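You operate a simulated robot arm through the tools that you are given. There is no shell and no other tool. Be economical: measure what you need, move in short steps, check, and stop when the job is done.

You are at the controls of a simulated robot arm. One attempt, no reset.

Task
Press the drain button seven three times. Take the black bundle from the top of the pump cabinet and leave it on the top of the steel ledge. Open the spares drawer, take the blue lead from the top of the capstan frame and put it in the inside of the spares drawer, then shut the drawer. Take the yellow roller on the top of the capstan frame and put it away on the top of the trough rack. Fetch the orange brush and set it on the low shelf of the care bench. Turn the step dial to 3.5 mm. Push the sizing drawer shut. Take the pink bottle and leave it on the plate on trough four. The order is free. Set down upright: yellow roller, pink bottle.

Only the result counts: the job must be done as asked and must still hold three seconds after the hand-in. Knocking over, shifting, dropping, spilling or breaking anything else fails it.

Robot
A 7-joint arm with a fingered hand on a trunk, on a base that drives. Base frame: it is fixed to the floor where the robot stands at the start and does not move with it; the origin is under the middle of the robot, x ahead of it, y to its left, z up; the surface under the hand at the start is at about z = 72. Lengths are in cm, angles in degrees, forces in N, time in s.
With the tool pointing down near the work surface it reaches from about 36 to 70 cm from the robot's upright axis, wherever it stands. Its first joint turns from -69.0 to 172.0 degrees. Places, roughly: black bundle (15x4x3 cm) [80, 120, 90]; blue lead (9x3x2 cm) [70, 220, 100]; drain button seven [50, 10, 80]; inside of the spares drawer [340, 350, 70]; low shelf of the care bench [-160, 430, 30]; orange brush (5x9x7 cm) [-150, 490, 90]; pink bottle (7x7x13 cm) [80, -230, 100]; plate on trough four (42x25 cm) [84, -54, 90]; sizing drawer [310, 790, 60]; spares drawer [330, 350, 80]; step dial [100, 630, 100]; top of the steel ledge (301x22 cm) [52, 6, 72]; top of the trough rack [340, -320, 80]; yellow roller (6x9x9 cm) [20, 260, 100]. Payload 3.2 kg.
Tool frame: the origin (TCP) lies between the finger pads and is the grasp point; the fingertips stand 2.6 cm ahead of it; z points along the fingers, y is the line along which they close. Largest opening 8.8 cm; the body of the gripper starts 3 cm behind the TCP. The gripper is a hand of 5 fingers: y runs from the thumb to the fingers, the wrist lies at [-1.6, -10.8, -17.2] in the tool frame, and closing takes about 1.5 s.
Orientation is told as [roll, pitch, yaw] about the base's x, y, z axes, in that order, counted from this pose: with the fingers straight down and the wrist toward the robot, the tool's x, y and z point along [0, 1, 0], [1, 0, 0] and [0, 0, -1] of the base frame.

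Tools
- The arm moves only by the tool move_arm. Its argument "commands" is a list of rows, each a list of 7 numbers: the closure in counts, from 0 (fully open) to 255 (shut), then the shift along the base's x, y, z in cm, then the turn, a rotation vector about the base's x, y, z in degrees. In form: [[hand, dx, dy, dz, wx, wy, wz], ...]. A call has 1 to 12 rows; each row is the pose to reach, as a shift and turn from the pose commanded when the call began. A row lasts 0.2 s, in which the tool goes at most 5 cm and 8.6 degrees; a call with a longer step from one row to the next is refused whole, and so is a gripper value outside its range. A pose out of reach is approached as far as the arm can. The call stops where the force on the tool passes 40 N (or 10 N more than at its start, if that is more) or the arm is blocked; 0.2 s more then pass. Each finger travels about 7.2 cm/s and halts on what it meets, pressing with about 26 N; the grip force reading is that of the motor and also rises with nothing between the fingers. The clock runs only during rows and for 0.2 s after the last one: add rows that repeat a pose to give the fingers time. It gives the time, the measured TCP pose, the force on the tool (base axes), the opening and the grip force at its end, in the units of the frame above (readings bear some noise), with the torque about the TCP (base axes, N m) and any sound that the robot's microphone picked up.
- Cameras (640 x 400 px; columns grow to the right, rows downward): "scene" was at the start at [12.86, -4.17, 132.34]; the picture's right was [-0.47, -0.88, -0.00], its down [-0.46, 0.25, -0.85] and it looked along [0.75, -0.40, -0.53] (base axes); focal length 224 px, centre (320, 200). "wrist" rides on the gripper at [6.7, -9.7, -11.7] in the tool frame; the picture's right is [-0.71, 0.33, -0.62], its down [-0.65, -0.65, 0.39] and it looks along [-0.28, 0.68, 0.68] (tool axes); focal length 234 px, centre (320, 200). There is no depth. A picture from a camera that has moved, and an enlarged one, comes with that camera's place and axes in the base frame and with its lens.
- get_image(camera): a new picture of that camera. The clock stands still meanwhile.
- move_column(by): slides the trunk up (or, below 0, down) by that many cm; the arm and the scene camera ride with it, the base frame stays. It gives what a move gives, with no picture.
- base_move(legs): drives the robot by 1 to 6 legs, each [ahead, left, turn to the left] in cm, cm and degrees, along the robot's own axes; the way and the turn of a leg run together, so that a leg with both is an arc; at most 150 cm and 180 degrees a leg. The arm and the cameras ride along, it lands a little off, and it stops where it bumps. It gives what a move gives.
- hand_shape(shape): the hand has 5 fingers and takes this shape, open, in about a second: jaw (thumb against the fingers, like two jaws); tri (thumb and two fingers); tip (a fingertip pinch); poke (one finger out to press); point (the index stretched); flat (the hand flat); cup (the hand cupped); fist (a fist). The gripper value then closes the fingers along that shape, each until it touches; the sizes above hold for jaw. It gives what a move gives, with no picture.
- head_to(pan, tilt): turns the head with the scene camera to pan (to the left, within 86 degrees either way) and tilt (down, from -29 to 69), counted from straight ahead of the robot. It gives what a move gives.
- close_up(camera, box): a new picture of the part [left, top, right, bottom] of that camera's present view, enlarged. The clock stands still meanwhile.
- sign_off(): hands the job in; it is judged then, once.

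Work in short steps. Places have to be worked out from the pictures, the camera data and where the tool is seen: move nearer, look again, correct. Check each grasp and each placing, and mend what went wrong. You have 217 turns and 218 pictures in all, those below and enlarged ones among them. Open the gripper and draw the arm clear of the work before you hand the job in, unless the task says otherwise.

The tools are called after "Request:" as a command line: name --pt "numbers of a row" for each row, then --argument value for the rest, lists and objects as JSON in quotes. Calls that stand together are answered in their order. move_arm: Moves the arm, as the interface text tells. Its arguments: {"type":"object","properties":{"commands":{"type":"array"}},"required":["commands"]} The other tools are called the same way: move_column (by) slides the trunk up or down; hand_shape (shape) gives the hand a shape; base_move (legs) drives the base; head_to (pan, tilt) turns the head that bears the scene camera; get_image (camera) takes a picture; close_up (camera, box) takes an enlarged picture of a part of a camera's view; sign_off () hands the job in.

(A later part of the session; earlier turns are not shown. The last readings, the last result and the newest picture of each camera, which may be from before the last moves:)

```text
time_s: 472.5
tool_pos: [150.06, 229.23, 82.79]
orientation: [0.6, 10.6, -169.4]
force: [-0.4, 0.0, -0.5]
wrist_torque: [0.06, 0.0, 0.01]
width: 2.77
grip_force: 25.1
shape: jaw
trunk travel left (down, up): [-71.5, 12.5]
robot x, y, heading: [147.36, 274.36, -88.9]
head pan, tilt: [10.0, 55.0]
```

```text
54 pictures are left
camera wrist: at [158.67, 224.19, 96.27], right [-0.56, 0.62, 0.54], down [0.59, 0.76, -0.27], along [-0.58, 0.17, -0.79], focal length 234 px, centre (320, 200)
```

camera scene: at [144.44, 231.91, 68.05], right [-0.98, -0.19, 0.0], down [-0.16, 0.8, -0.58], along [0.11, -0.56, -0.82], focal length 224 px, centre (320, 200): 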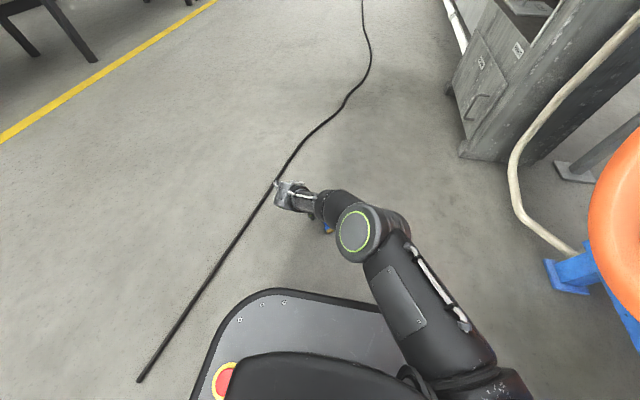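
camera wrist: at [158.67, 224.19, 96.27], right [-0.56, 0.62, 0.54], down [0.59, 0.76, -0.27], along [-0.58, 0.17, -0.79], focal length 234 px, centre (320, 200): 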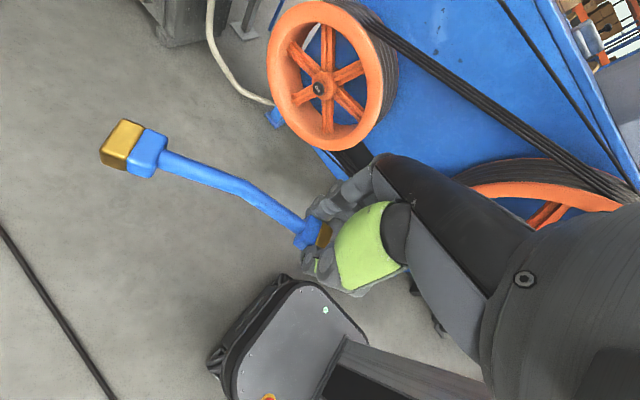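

Grip is steady. Turning the hand back to straight and raising, then driving to the cart.

Request:
move_arm --pt "255 0 0 2 0 0 7.5" --pt "255 0 -0.5 4 0 0 15" --pt "255 0 -1 6 0 0 22.5" --pt "255 0 -1.5 8 0 0 30" --pt "255 0 -2 10 0 0 37.5" --pt "255 0 -2.5 12 0 0 45" --pt "255 0 -3 14 0 0 52.5" --pt "255 0 -3.5 16 0 0 60" --pt "255 0 -4 18 0 0 67.5" --pt "255 0 -4 20 0 0 75" --pt "255 0 -4 20 0 0 80"

Request:
base_move --legs '[[-66, 0, 0], [0, 0, 89]]'

Request:
base_move --legs '[[97, 0, 0]]'

Request:
head_to --pan 0 --tilt 50

Request:
get_image --camera "scene"

```text
time_s: 473.2
tool_pos: [149.23, 232.09, 81.74]
orientation: [-8.2, 16.1, -154.3]
force: [0.3, 0.3, -1.0]
wrist_torque: [0.03, 0.07, 0.01]
width: 2.77
grip_force: 25.8
shape: jaw
trunk travel left (down, up): [-71.5, 12.5]
robot x, y, heading: [147.67, 273.87, -88.9]
head pan, tilt: [10.0, 55.0]
stopped in row 3: the arm was blocked; the commanded pose is now the measured one
```

```text
time_s: 480.7
tool_pos: [187.84, 341.03, 81.94]
orientation: [-8.2, 16.1, -66.9]
force: [0.1, 0.3, -0.4]
wrist_torque: [0.0, 0.06, 0.04]
width: 2.78
grip_force: 26.1
shape: jaw
trunk travel left (down, up): [-71.5, 12.5]
robot x, y, heading: [146.29, 341.28, -1.1]
head pan, tilt: [10.0, 55.0]
```

```text
time_s: 485.7
tool_pos: [284.31, 338.73, 81.98]
orientation: [-8.1, 16.2, -66.7]
force: [-1.2, 0.2, -0.6]
wrist_torque: [-0.03, 0.02, 0.03]
width: 2.75
grip_force: 26.3
shape: jaw
trunk travel left (down, up): [-71.5, 12.5]
robot x, y, heading: [242.3, 338.57, -1.4]
head pan, tilt: [10.0, 55.0]
```

```text
time_s: 486.4
tool_pos: [284.26, 338.74, 81.89]
orientation: [-8.1, 16.3, -66.7]
force: [0.6, 0.2, 0.0]
wrist_torque: [0.01, 0.01, 0.0]
width: 2.73
grip_force: 25.9
shape: jaw
trunk travel left (down, up): [-71.5, 12.5]
robot x, y, heading: [242.45, 338.56, -1.5]
head pan, tilt: [0.0, 50.0]
```

```text
53 pictures are left
camera scene: at [255.22, 338.29, 138.65], right [-0.02, -1.0, 0.0], down [-0.77, 0.02, -0.64], along [0.64, -0.02, -0.77], focal length 224 px, centre (320, 200)
```

scene: 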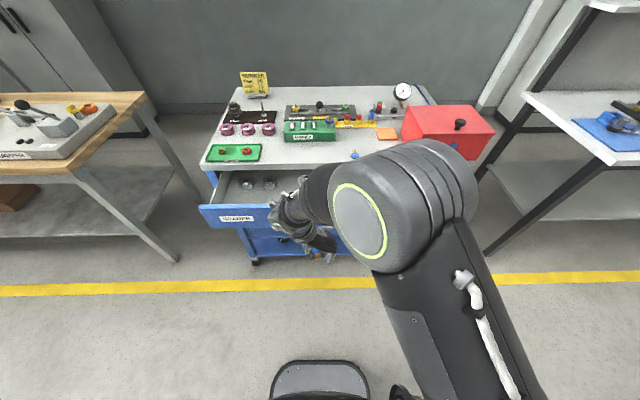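

The arm had stopped early on its turn, so the hand came in low. I back off 30 cm and check the lead and the drawer.

Request:
base_move --legs '[[-32, 0, 1.4]]'

Request:
get_image --camera "scene"

Request:
get_image --camera "wrist"

```text
time_s: 488.6
tool_pos: [252.28, 340.33, 81.95]
orientation: [-8.0, 16.2, -65.0]
force: [0.3, 0.0, 0.3]
wrist_torque: [-0.02, 0.04, 0.02]
width: 2.73
grip_force: 26.0
shape: jaw
trunk travel left (down, up): [-71.5, 12.5]
robot x, y, heading: [210.55, 338.83, 0.1]
head pan, tilt: [0.0, 50.0]
```

```text
52 pictures are left
camera scene: at [223.06, 338.96, 138.66], right [0.01, -1.0, 0.0], down [-0.77, 0.0, -0.64], along [0.64, 0.0, -0.77], focal length 224 px, centre (320, 200)
```

scene: 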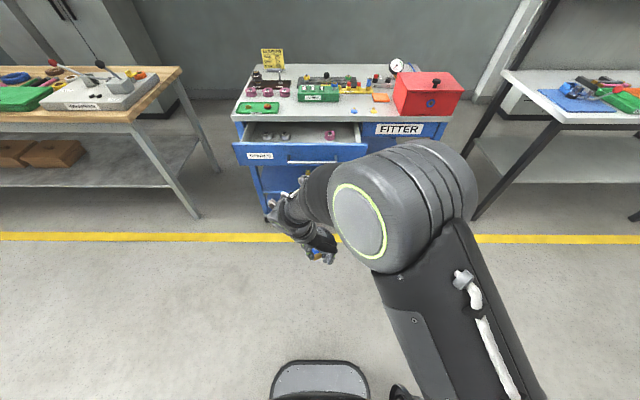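

```text
51 pictures are left
camera wrist: at [257.05, 349.53, 94.83], right [-0.34, -0.73, 0.6], down [-0.93, 0.35, -0.1], along [-0.14, -0.59, -0.8], focal length 234 px, centre (320, 200)
```

wrist: 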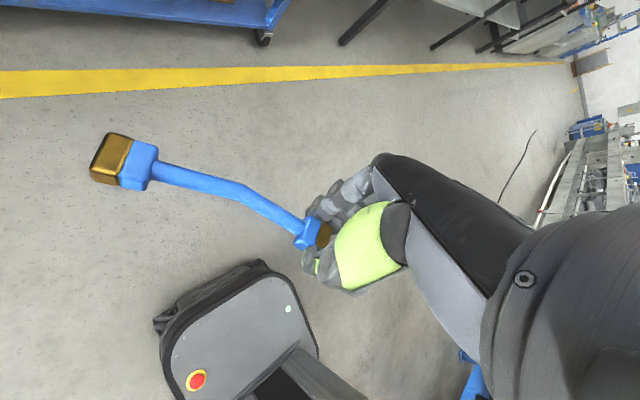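

Lead still firmly held, drawer intact. I extend and raise the arm, then turn the hand in smaller moves.

Request:
move_arm --pt "255 2 0 3 0 0 0" --pt "255 4 0 6 0 0 0" --pt "255 6 0 9 0 0 0" --pt "255 8 0 12 0 0 0" --pt "255 9 0 16 0 0 0" --pt "255 9 0 20 0 0 0"

Request:
move_arm --pt "255 0 0 0 0 0 7" --pt "255 0 0 0 0 0 14" --pt "255 0 0 0 0 0 21" --pt "255 0 0 0 0 0 28" --pt "255 0 0 0 0 0 35" --pt "255 0 0 0 0 0 42" --pt "255 0 0 0 0 0 49" --pt "255 0 0 0 0 0 56" --pt "255 0 0 0 0 0 63"

Request:
move_arm --pt "255 0 0 0 4 0 0" --pt "255 0 0 0 8 0 0" --pt "255 0 0 0 8 0 0"

```text
time_s: 489.9
tool_pos: [262.05, 338.3, 102.63]
orientation: [-7.1, 19.5, -67.7]
force: [0.7, 0.5, -0.6]
wrist_torque: [-0.05, 0.04, 0.0]
width: 2.75
grip_force: 26.4
shape: jaw
trunk travel left (down, up): [-71.5, 12.5]
robot x, y, heading: [210.71, 338.44, 0.4]
head pan, tilt: [0.0, 50.0]
```

```text
time_s: 491.9
tool_pos: [261.16, 340.27, 101.94]
orientation: [-8.1, 16.1, -1.9]
force: [-0.6, 0.5, -1.2]
wrist_torque: [-0.03, 0.01, 0.01]
width: 2.73
grip_force: 26.0
shape: jaw
trunk travel left (down, up): [-71.5, 12.5]
robot x, y, heading: [210.39, 338.47, 0.2]
head pan, tilt: [0.0, 50.0]
```

```text
time_s: 492.8
tool_pos: [261.18, 340.25, 101.87]
orientation: [0.3, 16.3, 0.3]
force: [-0.4, -0.4, 0.1]
wrist_torque: [-0.03, -0.02, -0.04]
width: 2.75
grip_force: 26.0
shape: jaw
trunk travel left (down, up): [-71.5, 12.5]
robot x, y, heading: [210.76, 338.39, 0.1]
head pan, tilt: [0.0, 50.0]
```

Oriented. Reducing pitch, then driving in 41 cm so the lead hangs over the open drawer.

Request:
move_arm --pt "255 0 0 0 0 -5 0" --pt "255 0 0 0 0 -10 0" --pt "255 0 0 0 0 -10 0"

Request:
base_move --legs '[[41, 0, 0]]'

Request:
get_image --camera "scene"

Request:
get_image --camera "wrist"

```text
time_s: 493.6
tool_pos: [261.23, 340.1, 101.83]
orientation: [0.3, 6.3, 0.2]
force: [-0.2, -0.5, -1.4]
wrist_torque: [-0.06, -0.03, 0.01]
width: 2.71
grip_force: 26.7
shape: jaw
trunk travel left (down, up): [-71.5, 12.5]
robot x, y, heading: [210.49, 338.96, 0.4]
head pan, tilt: [0.0, 50.0]
```

```text
time_s: 496.1
tool_pos: [302.44, 340.27, 102.02]
orientation: [0.3, 6.3, 0.0]
force: [-0.4, -0.7, -0.5]
wrist_torque: [-0.05, 0.03, 0.02]
width: 2.76
grip_force: 26.4
shape: jaw
trunk travel left (down, up): [-71.5, 12.5]
robot x, y, heading: [251.55, 338.99, 0.3]
head pan, tilt: [0.0, 50.0]
```

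```text
50 pictures are left
camera scene: at [264.37, 339.11, 138.65], right [0.0, -1.0, 0.0], down [-0.77, 0.0, -0.64], along [0.64, 0.0, -0.77], focal length 224 px, centre (320, 200)
```

scene: 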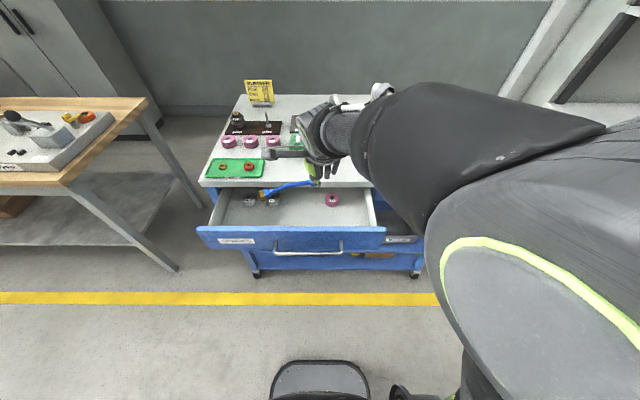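

```text
49 pictures are left
camera wrist: at [294.12, 346.85, 114.6], right [0.4, -0.71, 0.58], down [-0.69, -0.65, -0.32], along [0.6, -0.28, -0.75], focal length 234 px, centre (320, 200)
```

wrist: 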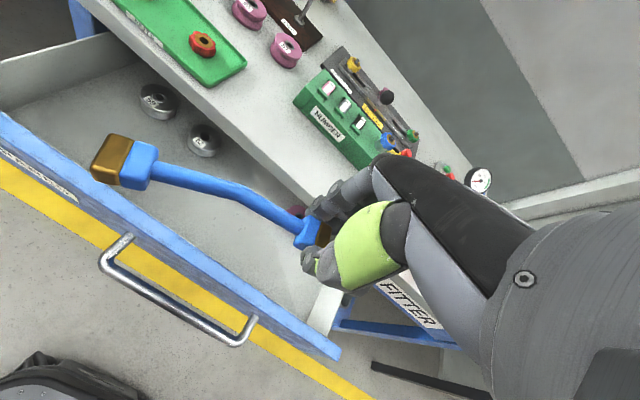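

Lead is above the drawer interior, clear of the spools. Lowering it inside.

Request:
move_arm --pt "255 0.5 -0.5 -4 0 0 0" --pt "255 0.5 -0.5 -8 0 0 0" --pt "255 0.5 -0.5 -12 0 0 0" --pt "255 0.5 -0.5 -16 0 0 0" --pt "255 0.5 -0.5 -19 0 0 0" --pt "255 0.5 -0.5 -21 0 0 0" --pt "255 0.5 -0.5 -21 0 0 0"

Request:
get_image --camera "wrist"

```text
time_s: 497.7
tool_pos: [303.54, 339.11, 81.3]
orientation: [2.8, 6.4, -1.8]
force: [1.1, 0.7, 1.0]
wrist_torque: [0.03, 0.06, -0.03]
width: 2.74
grip_force: 26.4
shape: jaw
trunk travel left (down, up): [-71.5, 12.5]
robot x, y, heading: [251.77, 338.8, 0.2]
head pan, tilt: [0.0, 50.0]
```

```text
48 pictures are left
camera wrist: at [295.42, 345.59, 94.41], right [0.37, -0.75, 0.55], down [-0.72, -0.61, -0.34], along [0.59, -0.27, -0.76], focal length 234 px, centre (320, 200)
```

wrist: 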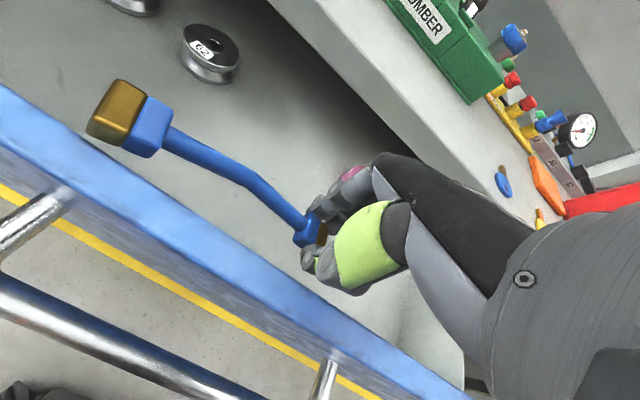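

Clear inside but the free end is near the front panel; shifting 1.3 cm inward and lowering to contact.

Request:
move_arm --pt "255 1.3 0 0 0 0 0" --pt "255 1.3 0 -1 0 0 0" --pt "255 1.3 0 -2 0 0 0" --pt "255 1.3 0 -3 0 0 0" --pt "255 1.3 0 -3.7 0 0 0" --pt "255 1.3 0 -4.3 0 0 0"

Request:
get_image --camera "wrist"

```text
time_s: 499.1
tool_pos: [304.35, 339.45, 76.57]
orientation: [0.4, 6.5, -0.3]
force: [-0.2, 0.5, 0.3]
wrist_torque: [-0.05, -0.05, -0.05]
width: 2.78
grip_force: 26.3
shape: jaw
trunk travel left (down, up): [-71.5, 12.5]
robot x, y, heading: [251.78, 338.94, 0.2]
head pan, tilt: [0.0, 50.0]
```

```text
47 pictures are left
camera wrist: at [296.06, 346.1, 89.31], right [0.39, -0.71, 0.58], down [-0.7, -0.64, -0.32], along [0.6, -0.28, -0.75], focal length 234 px, centre (320, 200)
```

wrist: 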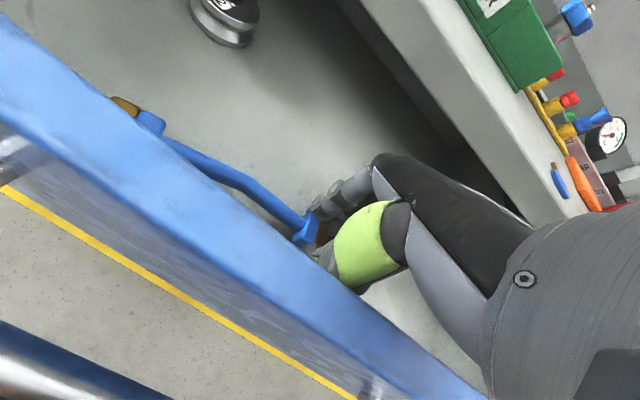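

The lead is now below the panel's rim, inside. Continuing down to the drawer floor.

Request:
move_arm --pt "255 0.3 0 -0.7 0 0 0" --pt "255 0.3 0 -1.4 0 0 0" --pt "255 0.3 0 -2 0 0 0" --pt "255 0.3 0 -2.6 0 0 0" --pt "255 0.3 0 -3.2 0 0 0"

```text
time_s: 499.8
tool_pos: [305.45, 339.68, 76.29]
orientation: [0.2, 4.7, -0.1]
force: [0.9, -0.3, 23.1]
wrist_torque: [-0.08, -0.46, -0.02]
width: 2.82
grip_force: 25.6
shape: jaw
trunk travel left (down, up): [-71.5, 12.5]
robot x, y, heading: [251.52, 339.12, 0.2]
head pan, tilt: [0.0, 50.0]
stopped in row 3: the force on the tool passed its limit at 44 N (the readings are from after the stop); the commanded pose is now the measured one
```

On the drawer floor. Opening gradually to release the lead.

Request:
move_arm --pt "220 0 0 0.3 0 0 0" --pt "180 0 0 0.3 0 0 0" --pt "140 0 0 0.4 0 0 0" --pt "110 0 0 0.5 0 0 0" --pt "90 0 0 0.6 0 0 0" --pt "90 0 0 0.8 0 0 0"

Request:
move_arm --pt "90 0 0 2 0 0 0" --pt "90 -0.5 0 5 0 0 0" --pt "90 -1 0 9 0 0 0" --pt "60 -1 0 13 0 0 0" --pt "30 -1 0 17 0 0 0" --pt "0 -2 0 21 0 0 0"

Request:
get_image --camera "scene"

```text
time_s: 501.2
tool_pos: [305.0, 339.53, 76.41]
orientation: [0.2, 5.5, -0.2]
force: [-0.6, -0.2, 3.6]
wrist_torque: [-0.03, -0.08, -0.03]
width: 5.37
grip_force: 0.0
shape: jaw
trunk travel left (down, up): [-71.5, 12.5]
robot x, y, heading: [251.82, 339.02, 0.3]
head pan, tilt: [0.0, 50.0]
```

```text
time_s: 502.6
tool_pos: [303.08, 339.59, 97.67]
orientation: [0.2, 5.4, 0.0]
force: [-0.1, -0.5, 0.5]
wrist_torque: [0.0, -0.02, -0.01]
width: 8.76
grip_force: 0.1
shape: jaw
trunk travel left (down, up): [-71.5, 12.5]
robot x, y, heading: [251.65, 339.0, 0.1]
head pan, tilt: [0.0, 50.0]
```

```text
46 pictures are left
camera scene: at [264.14, 339.09, 138.67], right [0.0, -1.0, 0.0], down [-0.77, 0.0, -0.64], along [0.64, 0.0, -0.77], focal length 224 px, centre (320, 200)
```

scene: 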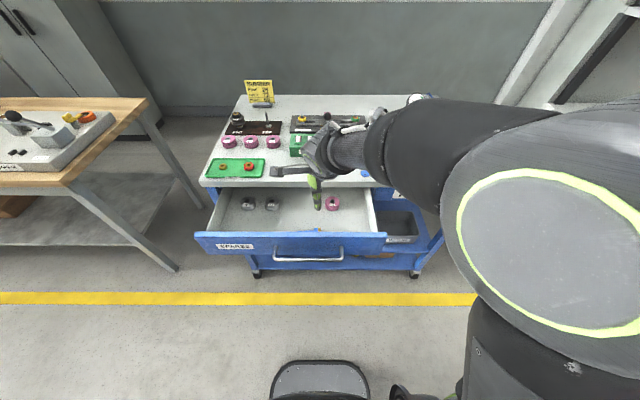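

Checking where the lead lies in the drawer.

Request:
close_up --camera "scene" --box '[190, 150, 400, 280]'

```text
3.05 times, centred on (295, 215) of scene
camera zoom: at [264.14, 339.09, 138.67], right [0.0, -1.0, 0.0], down [-0.77, 0.0, -0.64], along [0.64, 0.0, -0.77], focal length 682 px, centre (396, 154)
```

zoom: 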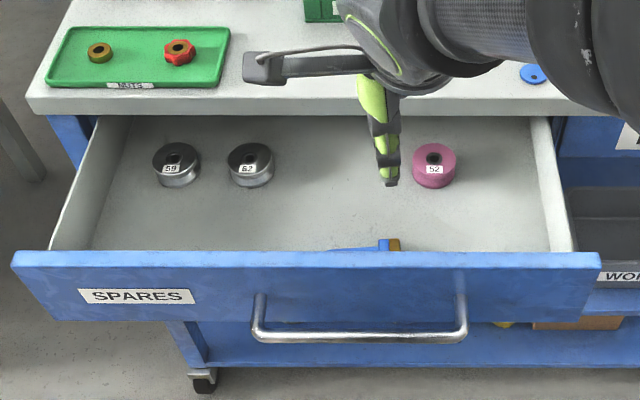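

Lead is inside. I back off, lower the closed hand in front of the drawer, and push it shut with the base.

Request:
base_move --legs '[[-26, 3, 0]]'

Request:
move_arm --pt "60 0 0 -4 0 -3 0" --pt "120 0 0 -8 0 -5 0" --pt "180 0 0 -12 0 -5 0" --pt "255 0 0 -16 0 -5 0" --pt "255 0 0 -18 0 -5 0" --pt "255 0 0 -18 0 -5 0" --pt "255 0 0 -18 0 -5 0"

Request:
base_move --legs '[[26, 0, 0]]'

Request:
get_image --camera "scene"

```text
time_s: 504.4
tool_pos: [277.41, 342.55, 97.71]
orientation: [0.2, 5.3, 0.1]
force: [-0.6, -0.6, -0.3]
wrist_torque: [0.06, 0.0, -0.01]
width: 8.78
grip_force: 0.0
shape: jaw
trunk travel left (down, up): [-71.5, 12.5]
robot x, y, heading: [225.39, 342.11, 0.3]
head pan, tilt: [0.0, 50.0]
```

```text
time_s: 506.0
tool_pos: [277.38, 342.66, 79.69]
orientation: [0.1, 0.3, 0.0]
force: [0.0, -0.9, -0.7]
wrist_torque: [0.03, -0.03, 0.01]
width: 0.0
grip_force: 26.1
shape: jaw
trunk travel left (down, up): [-71.5, 12.5]
robot x, y, heading: [225.77, 341.82, 0.3]
head pan, tilt: [0.0, 50.0]
```

```text
time_s: 507.9
tool_pos: [303.28, 342.55, 79.71]
orientation: [0.2, 0.4, -0.1]
force: [-0.1, -0.4, -0.4]
wrist_torque: [0.0, 0.04, 0.01]
width: 0.0
grip_force: 25.5
shape: jaw
trunk travel left (down, up): [-71.5, 12.5]
robot x, y, heading: [251.81, 341.85, -0.0]
head pan, tilt: [0.0, 50.0]
```

```text
44 pictures are left
camera scene: at [264.37, 342.04, 138.65], right [0.0, -1.0, 0.0], down [-0.77, 0.0, -0.64], along [0.64, 0.0, -0.77], focal length 224 px, centre (320, 200)
```

scene: 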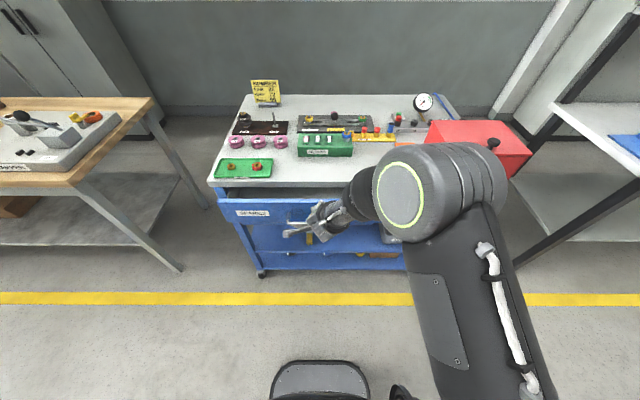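

Almost shut. Pushing 5 cm more.

Request:
base_move --legs '[[5, 0, 0]]'

Request:
close_up --camera "scene" --box '[190, 150, 400, 280]'

```text
time_s: 508.8
tool_pos: [308.18, 342.65, 79.75]
orientation: [0.2, 0.4, -0.1]
force: [0.3, 0.5, -0.2]
wrist_torque: [-0.01, 0.04, -0.01]
width: 0.0
grip_force: 26.2
shape: jaw
trunk travel left (down, up): [-71.5, 12.5]
robot x, y, heading: [256.66, 342.32, 0.3]
head pan, tilt: [0.0, 50.0]
```

```text
3.05 times, centred on (295, 215) of scene
camera zoom: at [269.37, 342.05, 138.65], right [0.0, -1.0, 0.0], down [-0.77, 0.0, -0.64], along [0.64, 0.0, -0.77], focal length 682 px, centre (396, 154)
```

zoom: 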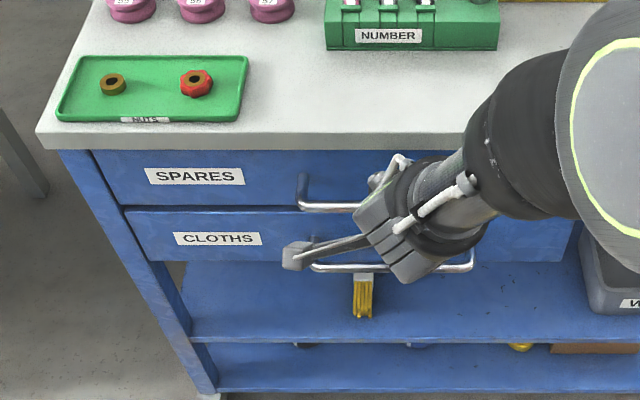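

Looks shut; pushing up to 2 cm more to make sure it is fully home.

Request:
base_move --legs '[[2, 0, 0]]'

Request:
base_move --legs '[[-30, 0, 0]]'

Request:
close_up --camera "scene" --box '[200, 100, 440, 250]'

```text
time_s: 509.6
tool_pos: [310.34, 342.56, 79.78]
orientation: [0.1, 0.4, -0.1]
force: [-0.2, -0.8, 1.1]
wrist_torque: [-0.02, -0.04, -0.01]
width: 0.0
grip_force: 26.2
shape: jaw
trunk travel left (down, up): [-71.5, 12.5]
robot x, y, heading: [258.69, 341.75, -0.1]
head pan, tilt: [0.0, 50.0]
```

```text
time_s: 511.7
tool_pos: [280.2, 342.8, 79.78]
orientation: [0.2, 0.2, 0.2]
force: [0.6, 0.6, 0.1]
wrist_torque: [-0.01, -0.01, 0.02]
width: 0.0
grip_force: 26.4
shape: jaw
trunk travel left (down, up): [-71.5, 12.5]
robot x, y, heading: [228.62, 342.06, 0.1]
head pan, tilt: [0.0, 50.0]
```

```text
2.67 times, centred on (320, 175) of scene
camera zoom: at [241.14, 341.98, 138.66], right [0.01, -1.0, 0.0], down [-0.77, -0.01, -0.64], along [0.64, 0.01, -0.77], focal length 597 px, centre (320, 267)
```

zoom: 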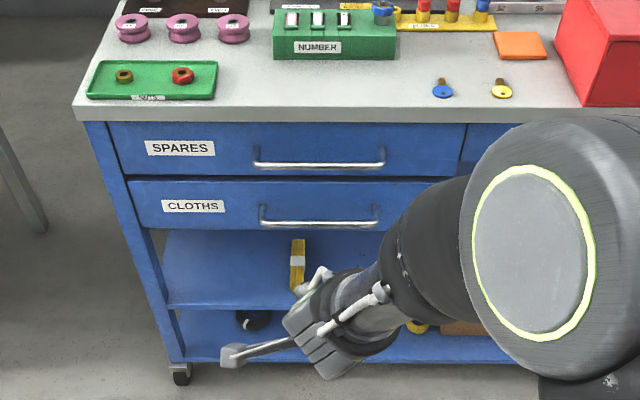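

Spares drawer is fully shut. Next, the sizing drawer near y≈790: driving left along the aisle.

Request:
base_move --legs '[[-12, 0, 0], [0, 150, 0], [0, 150, 0], [0, 138, 0]]'

Request:
head_to --pan 0 --tilt 38

Request:
get_image --camera "scene"

```text
time_s: 533.3
tool_pos: [264.46, 777.76, 79.76]
orientation: [0.2, 0.3, 0.5]
force: [-0.3, -1.1, -0.2]
wrist_torque: [-0.01, 0.0, -0.01]
width: 0.01
grip_force: 26.1
shape: jaw
trunk travel left (down, up): [-71.5, 12.5]
robot x, y, heading: [213.2, 776.06, 0.7]
head pan, tilt: [0.0, 50.0]
```

```text
time_s: 534.0
tool_pos: [264.4, 777.66, 79.75]
orientation: [0.2, 0.4, 0.4]
force: [0.0, 0.2, 0.4]
wrist_torque: [-0.01, 0.0, 0.01]
width: 0.0
grip_force: 25.8
shape: jaw
trunk travel left (down, up): [-71.5, 12.5]
robot x, y, heading: [212.66, 776.69, 0.8]
head pan, tilt: [0.0, 38.0]
```

```text
41 pictures are left
camera scene: at [226.34, 776.78, 140.36], right [0.01, -1.0, 0.0], down [-0.62, -0.01, -0.79], along [0.79, 0.01, -0.62], focal length 224 px, centre (320, 200)
```

scene: 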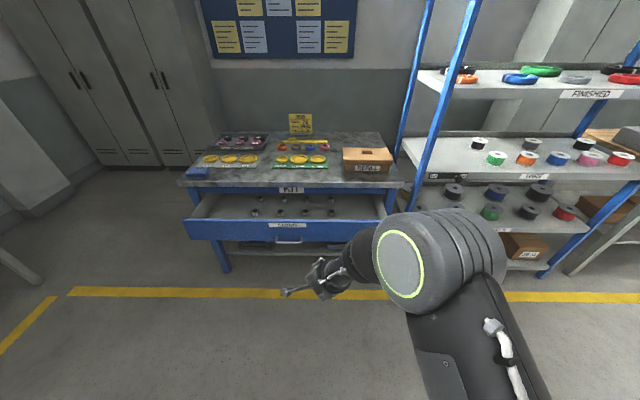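

The sizing drawer stands open, front at ≈[302, 793, 62]. I lower the column, shift left, and pitch the closed hand forward to push under the bench top.

Request:
base_move --legs '[[-6, 15, -0.7]]'

Request:
move_column --by -34

Request:
move_arm --pt "255 1.5 0 1 0 -8 0" --pt "255 3 0 2 0 -16 0" --pt "255 4.5 0 3 0 -24 0" --pt "255 6 0 4 0 -32 0" --pt "255 7.5 0 6 0 -40 0" --pt "255 9 0 8 0 -48 0" --pt "255 10.5 0 10 0 -56 0" --pt "255 12 0 12 0 -64 0" --pt "255 13 0 14 0 -72 0" --pt "255 14 0 15.5 0 -78 0" --pt "255 14 0 15.5 0 -78 0"

Request:
get_image --camera "scene"

```text
time_s: 535.5
tool_pos: [258.33, 791.75, 79.71]
orientation: [0.1, 0.5, -0.2]
force: [0.3, -0.4, 0.2]
wrist_torque: [0.0, -0.04, 0.01]
width: 0.0
grip_force: 26.1
shape: jaw
trunk travel left (down, up): [-71.5, 12.5]
robot x, y, heading: [207.06, 791.17, 0.1]
head pan, tilt: [0.0, 38.0]
```

```text
time_s: 538.8
tool_pos: [258.5, 791.65, 45.8]
orientation: [0.2, 0.4, -0.1]
force: [0.8, -0.5, -0.7]
wrist_torque: [-0.02, -0.01, 0.0]
width: 0.02
grip_force: 26.4
shape: jaw
trunk travel left (down, up): [-37.5, 46.5]
robot x, y, heading: [206.89, 791.0, 0.1]
head pan, tilt: [0.0, 38.0]
```

```text
time_s: 541.2
tool_pos: [272.61, 791.91, 61.24]
orientation: [1.3, -77.7, -1.1]
force: [-0.4, -0.1, -0.5]
wrist_torque: [-0.04, 0.03, -0.02]
width: 0.0
grip_force: 26.3
shape: jaw
trunk travel left (down, up): [-37.5, 46.5]
robot x, y, heading: [207.01, 791.53, -0.1]
head pan, tilt: [0.0, 38.0]
```

```text
40 pictures are left
camera scene: at [220.35, 791.27, 106.37], right [0.0, -1.0, 0.0], down [-0.62, 0.0, -0.79], along [0.79, 0.0, -0.62], focal length 224 px, centre (320, 200)
```

scene: 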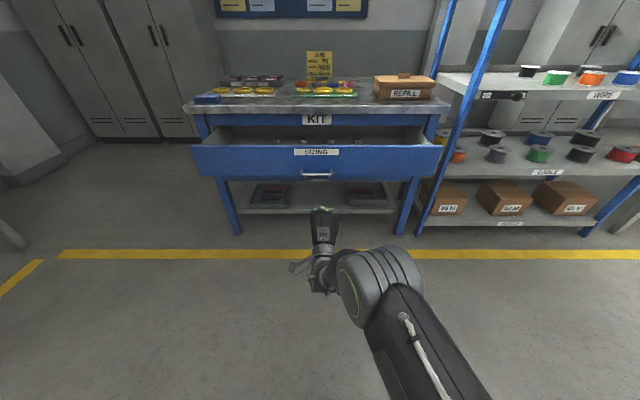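

Front at x≈299.7, z 58–69. Raising the hand to z≈64 and driving forward to push.

Request:
move_arm --pt "255 0 0 1.5 0 0 0" --pt "255 0 0 3 0 0 0"

Request:
base_move --legs '[[33, 0, 0]]'

Request:
get_image --camera "scene"

```text
time_s: 541.8
tool_pos: [272.56, 791.8, 64.26]
orientation: [1.2, -77.7, -1.0]
force: [-0.5, -0.9, -0.4]
wrist_torque: [0.01, 0.02, 0.0]
width: 0.03
grip_force: 25.7
shape: jaw
trunk travel left (down, up): [-37.5, 46.5]
robot x, y, heading: [206.73, 791.56, -0.1]
head pan, tilt: [0.0, 38.0]
```

```text
time_s: 544.0
tool_pos: [306.01, 792.14, 64.31]
orientation: [1.1, -77.7, -0.8]
force: [0.2, -0.5, 0.3]
wrist_torque: [-0.02, 0.02, 0.02]
width: 0.0
grip_force: 25.5
shape: jaw
trunk travel left (down, up): [-37.5, 46.5]
robot x, y, heading: [240.22, 791.3, 0.1]
head pan, tilt: [0.0, 38.0]
```

```text
39 pictures are left
camera scene: at [253.86, 791.4, 106.37], right [0.0, -1.0, 0.0], down [-0.62, 0.0, -0.79], along [0.79, 0.0, -0.62], focal length 224 px, centre (320, 200)
```

scene: 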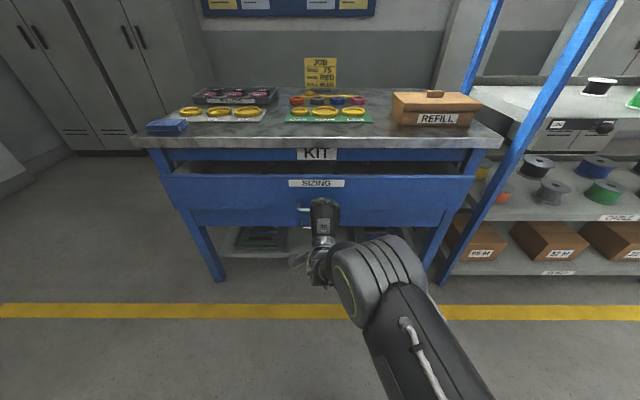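

The drawer is moving in. Pushing further.

Request:
base_move --legs '[[8, 0, 0]]'

Request:
get_image --camera "scene"

```text
time_s: 545.1
tool_pos: [314.28, 792.15, 64.29]
orientation: [1.2, -77.5, -1.0]
force: [0.4, -0.4, -0.5]
wrist_torque: [0.04, 0.0, 0.02]
width: 0.01
grip_force: 26.4
shape: jaw
trunk travel left (down, up): [-37.5, 46.5]
robot x, y, heading: [248.36, 791.07, 0.1]
head pan, tilt: [0.0, 38.0]
```

```text
38 pictures are left
camera scene: at [262.05, 791.43, 106.36], right [0.0, -1.0, 0.0], down [-0.62, 0.0, -0.79], along [0.79, 0.0, -0.62], focal length 224 px, centre (320, 200)
```

scene: 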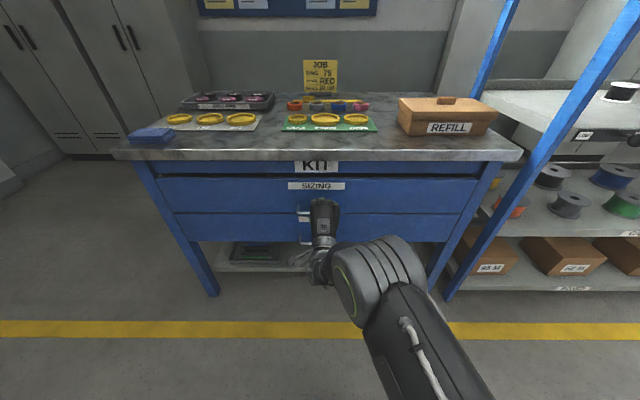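

Nearly flush. Pushing up to 3 cm more until it stops.

Request:
base_move --legs '[[3, 0, 0]]'

Request:
close_up --camera "scene" --box '[140, 130, 500, 280]'

```text
time_s: 546.0
tool_pos: [316.44, 792.24, 64.39]
orientation: [1.7, -78.2, -1.2]
force: [-10.5, -0.8, 3.0]
wrist_torque: [0.01, 0.07, -0.22]
width: 0.0
grip_force: 26.1
shape: jaw
trunk travel left (down, up): [-37.5, 46.5]
robot x, y, heading: [251.22, 791.19, 0.3]
head pan, tilt: [0.0, 38.0]
stopped in leg 1: the force on the tool passed its limit at 64 N (the readings are from after the stop); the commanded pose is now the measured one
```

```text
1.78 times, centred on (320, 205) of scene
camera zoom: at [264.48, 791.41, 106.39], right [0.0, -1.0, 0.0], down [-0.61, 0.0, -0.79], along [0.79, 0.0, -0.61], focal length 398 px, centre (320, 191)
```

zoom: 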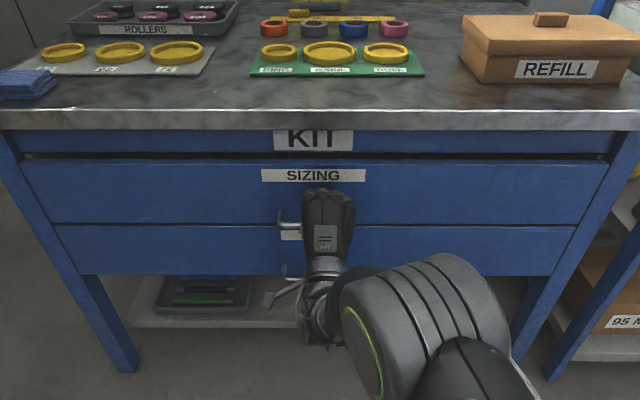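

Sizing drawer is home. I back away, level the hand, raise the column, and turn to find the step dial at y≈630.

Request:
base_move --legs '[[-36, 0, 0]]'

Request:
move_arm --pt "255 -1.5 0 1 0 8 0" --pt "255 -3 0 2 0 16 0" --pt "255 -4.5 0 3 0 24 0" --pt "200 -6 0 4 0 32 0" --pt "100 -7.5 0 5 0 40 0" --pt "0 -9 0 6 0 48 0" --pt "0 -10.5 0 7 0 56 0" --pt "0 -12 0 8 0 64 0" --pt "0 -13 0 9 0 72 0" --pt "0 -14 0 10 0 78 0"

Request:
move_column --by 38

Request:
base_move --legs '[[0, 0, 180], [0, 148, 0]]'

Request:
head_to --pan 0 --tilt 25

Request:
get_image --camera "scene"

```text
time_s: 548.3
tool_pos: [280.54, 792.37, 64.33]
orientation: [1.4, -78.1, -0.7]
force: [0.2, 0.5, 0.8]
wrist_torque: [0.0, 0.01, 0.01]
width: 0.0
grip_force: 26.1
shape: jaw
trunk travel left (down, up): [-37.5, 46.5]
robot x, y, heading: [214.75, 790.72, 0.6]
head pan, tilt: [0.0, 38.0]
```

```text
time_s: 550.5
tool_pos: [266.49, 792.49, 74.28]
orientation: [0.6, 0.0, -0.2]
force: [0.4, 1.1, -0.1]
wrist_torque: [0.02, -0.02, -0.03]
width: 8.78
grip_force: 0.1
shape: jaw
trunk travel left (down, up): [-37.5, 46.5]
robot x, y, heading: [215.25, 791.05, 0.6]
head pan, tilt: [0.0, 38.0]
```

```text
time_s: 554.2
tool_pos: [266.57, 792.37, 112.22]
orientation: [0.7, -0.1, -0.2]
force: [0.7, -0.5, -0.4]
wrist_torque: [-0.03, -0.01, -0.02]
width: 8.82
grip_force: 0.1
shape: jaw
trunk travel left (down, up): [-75.5, 8.5]
robot x, y, heading: [215.51, 791.07, 0.6]
head pan, tilt: [0.0, 38.0]
```

```text
time_s: 568.9
tool_pos: [165.81, 641.14, 112.32]
orientation: [0.7, -0.1, -179.8]
force: [-0.5, -0.6, -0.5]
wrist_torque: [0.01, -0.02, 0.0]
width: 8.78
grip_force: 0.1
shape: jaw
trunk travel left (down, up): [-75.5, 8.5]
robot x, y, heading: [216.97, 642.69, -179.1]
head pan, tilt: [0.0, 38.0]
```

```text
time_s: 569.6
tool_pos: [165.74, 641.1, 112.28]
orientation: [0.7, -0.1, -179.8]
force: [0.3, -0.1, 0.0]
wrist_torque: [0.02, -0.02, -0.02]
width: 8.77
grip_force: 0.0
shape: jaw
trunk travel left (down, up): [-75.5, 8.5]
robot x, y, heading: [217.0, 642.92, -179.1]
head pan, tilt: [0.0, 25.0]
```

```text
36 pictures are left
camera scene: at [202.92, 642.57, 146.4], right [-0.01, 1.0, 0.0], down [0.42, 0.01, -0.91], along [-0.91, -0.01, -0.42], focal length 224 px, centre (320, 200)
```

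scene: 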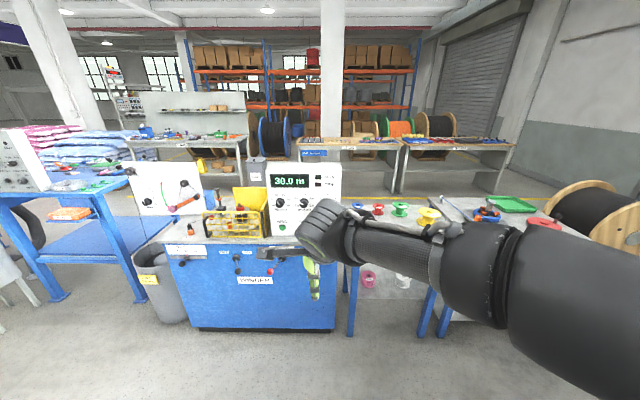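

The control box with a display and dials faces this aisle. Zooming in.

Request:
close_up --camera "scene" --box '[255, 155, 355, 245]'

Request:
close_up --camera "scene" --box '[0, 120, 280, 295]'

```text
4.44 times, centred on (305, 200) of scene
camera zoom: at [202.92, 642.57, 146.4], right [-0.01, 1.0, 0.0], down [0.42, 0.01, -0.91], along [-0.91, -0.01, -0.42], focal length 995 px, centre (387, 200)
```

zoom: 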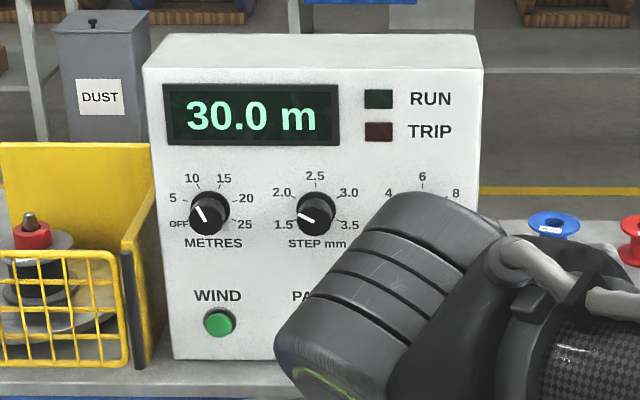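

```text
2.29 times, centred on (140, 208) of scene
camera zoom: at [202.92, 642.57, 146.4], right [-0.01, 1.0, 0.0], down [0.42, 0.01, -0.91], along [-0.91, -0.01, -0.42], focal length 512 px, centre (731, 183)
```

zoom: 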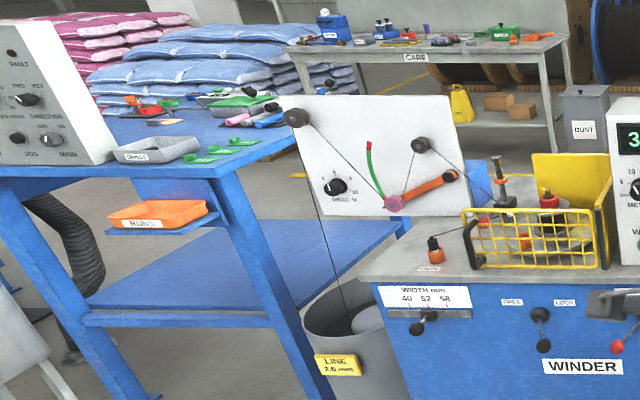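

The STEP knob is at 1.5 and must go clockwise ~220° to 3.5. I pitch the hand forward (tri shape), align with the knob at ≈[106, 634, 100].

Request:
base_move --legs '[[0, 8, -0.9]]'

Request:
hand_shape --shape "tri"

Request:
move_arm --pt "0 -1.5 0 -1 0 8 0" --pt "0 -3 0 -2 0 16 0" --pt "0 -4.5 0 -3 0 24 0" --pt "0 -6 0 -4 0 32 0" --pt "0 -7.5 0 -6 0 40 0" --pt "0 -9 0 -8 0 48 0" --pt "0 -10.5 0 -10 0 56 0" --pt "0 -12 0 -11 0 64 0" --pt "0 -14 0 -12 0 72 0" --pt "0 -14 0 -12 0 72 0"

Request:
base_move --legs '[[28, 0, 0]]'

Request:
get_image --camera "wrist"

Request:
get_image --camera "scene"

```text
time_s: 570.7
tool_pos: [165.79, 633.9, 112.42]
orientation: [0.8, -0.1, 179.2]
force: [1.0, -0.6, -0.3]
wrist_torque: [0.04, 0.0, 0.02]
width: 8.78
grip_force: 0.1
shape: jaw
trunk travel left (down, up): [-75.5, 8.5]
robot x, y, heading: [217.38, 634.45, 179.9]
head pan, tilt: [0.0, 25.0]
```

```text
time_s: 571.6
tool_pos: [165.76, 633.83, 112.3]
orientation: [0.7, -0.2, 179.1]
force: [0.3, -0.6, 0.5]
wrist_torque: [-0.01, 0.0, -0.02]
width: 8.8
grip_force: 0.1
shape: tri
trunk travel left (down, up): [-75.5, 8.5]
robot x, y, heading: [217.55, 634.3, 180.0]
head pan, tilt: [0.0, 25.0]
```

```text
time_s: 573.8
tool_pos: [151.98, 633.96, 100.36]
orientation: [3.3, -72.1, 177.3]
force: [0.1, -0.5, 0.4]
wrist_torque: [0.0, 0.03, 0.02]
width: 8.81
grip_force: 0.0
shape: tri
out of reach, approached as far as the arm can: row 3, 4
trunk travel left (down, up): [-75.5, 8.5]
robot x, y, heading: [217.41, 634.59, 179.9]
head pan, tilt: [0.0, 25.0]
```

```text
time_s: 575.8
tool_pos: [124.13, 633.69, 100.23]
orientation: [3.2, -72.1, 177.5]
force: [0.5, -0.2, -0.1]
wrist_torque: [-0.01, -0.02, 0.0]
width: 8.79
grip_force: 0.1
shape: tri
trunk travel left (down, up): [-75.5, 8.5]
robot x, y, heading: [189.28, 634.8, -180.0]
head pan, tilt: [0.0, 25.0]
```

```text
33 pictures are left
camera wrist: at [138.48, 627.19, 94.65], right [0.48, 0.72, 0.5], down [-0.18, 0.63, -0.75], along [-0.86, 0.28, 0.43], focal length 234 px, centre (320, 200)
```

wrist: 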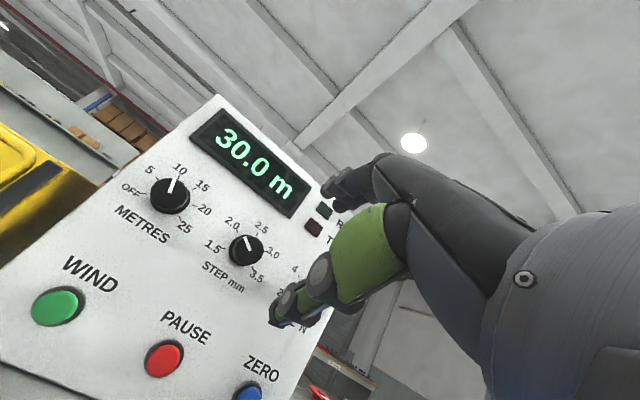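

```text
32 pictures are left
camera scene: at [175.24, 634.72, 146.4], right [0.0, 1.0, 0.0], down [0.42, 0.0, -0.91], along [-0.91, 0.0, -0.42], focal length 224 px, centre (320, 200)
```

scene: 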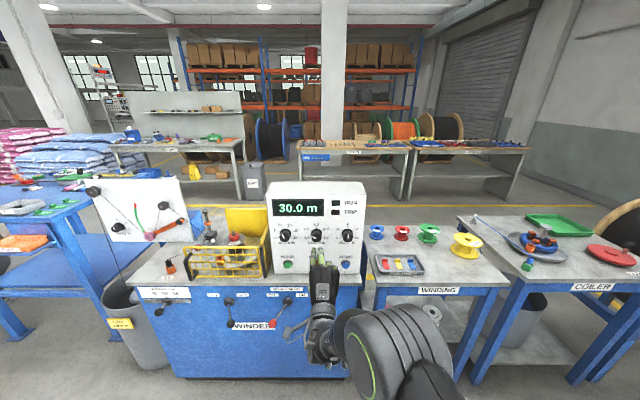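

Knob at ≈[104, 633.6, 98.4]. Zooming to read the pointer exactly.

Request:
close_up --camera "scene" --box '[280, 210, 350, 270]'

```text
6.67 times, centred on (315, 240) of scene
camera zoom: at [175.24, 634.72, 146.4], right [0.0, 1.0, 0.0], down [0.42, 0.0, -0.91], along [-0.91, 0.0, -0.42], focal length 1492 px, centre (353, -67)
```

zoom: 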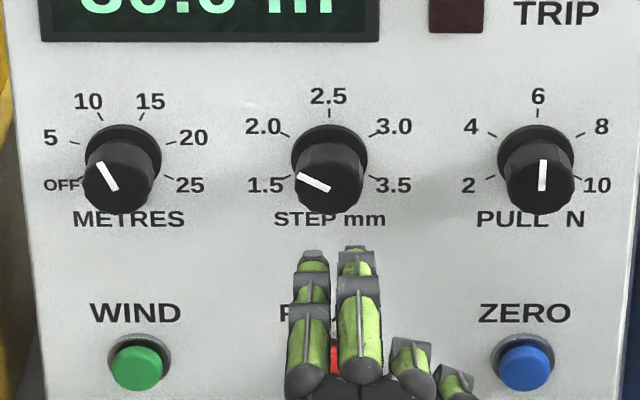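

The pointer is actually at 2.0 (ticks every ~61°), so 3.5 needs ~183° clockwise. I pre-rotate the hand 46° counter-clockwise at standoff.

Request:
move_arm --pt "40 0 0 0 7.7 0 0" --pt "80 0 0 0 15.4 0 0" --pt "90 0 0 -0.5 23 0 0" --pt "90 0 0 -1 30.7 0 0" --pt "90 0 0 -1.3 38.4 0 0" --pt "90 0 0 -1.3 46 0 0" --pt "90 0 0 -1.3 46 0 0"

```text
time_s: 577.4
tool_pos: [123.65, 635.53, 99.82]
orientation: [-57.0, -59.1, -127.9]
force: [-0.4, -0.7, 0.2]
wrist_torque: [0.01, -0.01, 0.0]
width: 5.73
grip_force: 0.0
shape: tri
out of reach, approached as far as the arm can: row 4, 5, 6, 7
trunk travel left (down, up): [-75.5, 8.5]
robot x, y, heading: [189.51, 634.53, -180.0]
head pan, tilt: [0.0, 25.0]
```

Limit reached near +25–30°. Rotating back to baseline and probing the clockwise range.

Request:
move_arm --pt "90 0 -0.3 0 -8 0 0" --pt "90 0 -0.6 0 -16 0 0" --pt "90 0 -1 0 -24 0 0" --pt "90 0 -1.5 -0.5 -32 0 0" --pt "90 0 -1.9 -0.9 -40 0 0" --pt "90 0 -1.9 -0.9 -46 0 0" --pt "90 0 -1.9 -0.9 -46 0 0"

Request:
move_arm --pt "90 0 0 0 -8 0 0" --pt "90 0 0 0 -16 0 0" --pt "90 0 0 0 -24 0 0" --pt "90 0 0 0 -32 0 0" --pt "90 0 0 0 -40 0 0" --pt "90 0 0 0 -48 0 0" --pt "90 0 0 0 -56 0 0" --pt "90 0 0 0 -64 0 0" --pt "90 0 0 0 -64 0 0"

```text
time_s: 579.0
tool_pos: [123.3, 632.37, 99.5]
orientation: [49.0, -62.5, 133.0]
force: [-0.2, -0.4, -0.1]
wrist_torque: [0.01, 0.0, -0.02]
width: 5.74
grip_force: 0.0
shape: tri
out of reach, approached as far as the arm can: row 6, 7
trunk travel left (down, up): [-75.5, 8.5]
robot x, y, heading: [189.43, 634.92, -180.2]
head pan, tilt: [0.0, 25.0]
```

```text
time_s: 581.0
tool_pos: [113.1, 631.52, 106.53]
orientation: [79.0, -5.8, 109.5]
force: [0.9, 0.7, -0.2]
wrist_torque: [0.0, 0.0, 0.06]
width: 5.69
grip_force: 0.1
shape: tri
out of reach, approached as far as the arm can: row 1, 2, 3, 4, 5, 6, 7, 8, 9
trunk travel left (down, up): [-75.5, 8.5]
robot x, y, heading: [189.62, 634.67, -180.1]
head pan, tilt: [0.0, 25.0]
```

Rolling range around the upright grip is only ±23°, but the arm reached ~84° clockwise roll. I straighten that pose at the standoff to see if it is a better working range.

Request:
move_arm --pt "90 2 0.5 -1.5 0 0 -6" --pt "90 4 1 -3 0 0 -12" --pt "90 6 1.5 -5 0 0 -18" --pt "90 8 2 -7 0 0 -18" --pt "90 8 2 -7 0 0 -18"

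Request:
move_arm --pt "90 0 0 0 8 0 0" --pt "90 0 0 0 16 0 0" --pt "90 0 0 0 24 0 0" --pt "90 0 0 0 32 0 0" --pt "90 0 0 0 40 0 0" --pt "90 0 0 0 40 0 0"

```text
time_s: 582.1
tool_pos: [112.9, 631.7, 106.55]
orientation: [79.0, -6.0, 109.4]
force: [0.0, -0.2, 0.0]
wrist_torque: [0.01, 0.0, -0.03]
width: 5.73
grip_force: 0.0
shape: tri
out of reach, approached as far as the arm can: row 1, 2, 3, 4, 5
trunk travel left (down, up): [-75.5, 8.5]
robot x, y, heading: [189.42, 634.93, -179.9]
head pan, tilt: [0.0, 25.0]
```

```text
time_s: 583.5
tool_pos: [113.02, 631.56, 106.69]
orientation: [61.9, -43.1, 117.0]
force: [-0.1, -0.2, -1.0]
wrist_torque: [0.01, 0.05, -0.02]
width: 5.69
grip_force: 0.1
shape: tri
out of reach, approached as far as the arm can: row 5, 6
trunk travel left (down, up): [-75.5, 8.5]
robot x, y, heading: [189.87, 634.55, -179.9]
head pan, tilt: [0.0, 25.0]
```

At this relative height rolling 44°→84° works. I lower the column 8 cm, back off 8 cm to keep a standoff, and test a wide clockwise sweep.

Request:
move_column --by -8

Request:
base_move --legs '[[-8, 0, 0]]'

Request:
move_arm --pt "90 0 0 0 -8 0 0" --pt "90 0 0 0 -16 0 0" --pt "90 0 0 0 -24 0 0" --pt "90 0 0 0 -32 0 0" --pt "90 0 0 0 -40 0 0" --pt "90 0 0 0 -48 0 0" --pt "90 0 0 0 -56 0 0" --pt "90 0 0 0 -64 0 0" --pt "90 0 0 0 -72 0 0" --pt "90 0 0 0 -80 0 0" --pt "90 0 0 0 -80 0 0"

Request:
move_arm --pt "90 0 0 0 8 0 0" --pt "90 0 0 0 16 0 0" --pt "90 0 0 0 24 0 0" --pt "90 0 0 0 32 0 0" --pt "90 0 0 0 40 0 0" --pt "90 0 0 0 48 0 0" --pt "90 0 0 0 56 0 0" --pt "90 0 0 0 64 0 0" --pt "90 0 0 0 72 0 0" --pt "90 0 0 0 80 0 0" --pt "90 0 0 0 80 0 0"

```text
time_s: 584.7
tool_pos: [112.99, 631.55, 98.7]
orientation: [62.0, -42.9, 116.9]
force: [-0.1, -0.5, -0.1]
wrist_torque: [0.02, -0.01, -0.01]
width: 5.71
grip_force: 0.0
shape: tri
trunk travel left (down, up): [-67.5, 16.5]
robot x, y, heading: [189.55, 634.72, -179.8]
head pan, tilt: [0.0, 25.0]
```

```text
time_s: 585.8
tool_pos: [120.91, 631.57, 98.74]
orientation: [62.0, -43.1, 116.9]
force: [-0.5, 0.1, 0.9]
wrist_torque: [0.0, -0.02, -0.03]
width: 5.71
grip_force: 0.2
shape: tri
trunk travel left (down, up): [-67.5, 16.5]
robot x, y, heading: [197.36, 634.58, -180.1]
head pan, tilt: [0.0, 25.0]
```

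```text
time_s: 588.2
tool_pos: [120.7, 629.5, 105.15]
orientation: [88.2, 31.8, 112.9]
force: [-0.3, 0.3, 0.2]
wrist_torque: [0.02, 0.02, 0.02]
width: 5.68
grip_force: 0.0
shape: tri
out of reach, approached as far as the arm can: row 6, 7, 8, 9, 10, 11
trunk travel left (down, up): [-67.5, 16.5]
robot x, y, heading: [197.18, 634.73, -180.2]
head pan, tilt: [0.0, 25.0]
```

```text
time_s: 590.6
tool_pos: [121.46, 629.85, 105.07]
orientation: [56.7, -42.9, 116.7]
force: [-0.1, -0.1, -0.3]
wrist_torque: [0.02, 0.0, -0.02]
width: 5.68
grip_force: 0.0
shape: tri
out of reach, approached as far as the arm can: row 3, 4, 5, 6, 7, 8, 9, 10, 11
trunk travel left (down, up): [-67.5, 16.5]
robot x, y, heading: [197.26, 634.86, -180.1]
head pan, tilt: [0.0, 25.0]
```

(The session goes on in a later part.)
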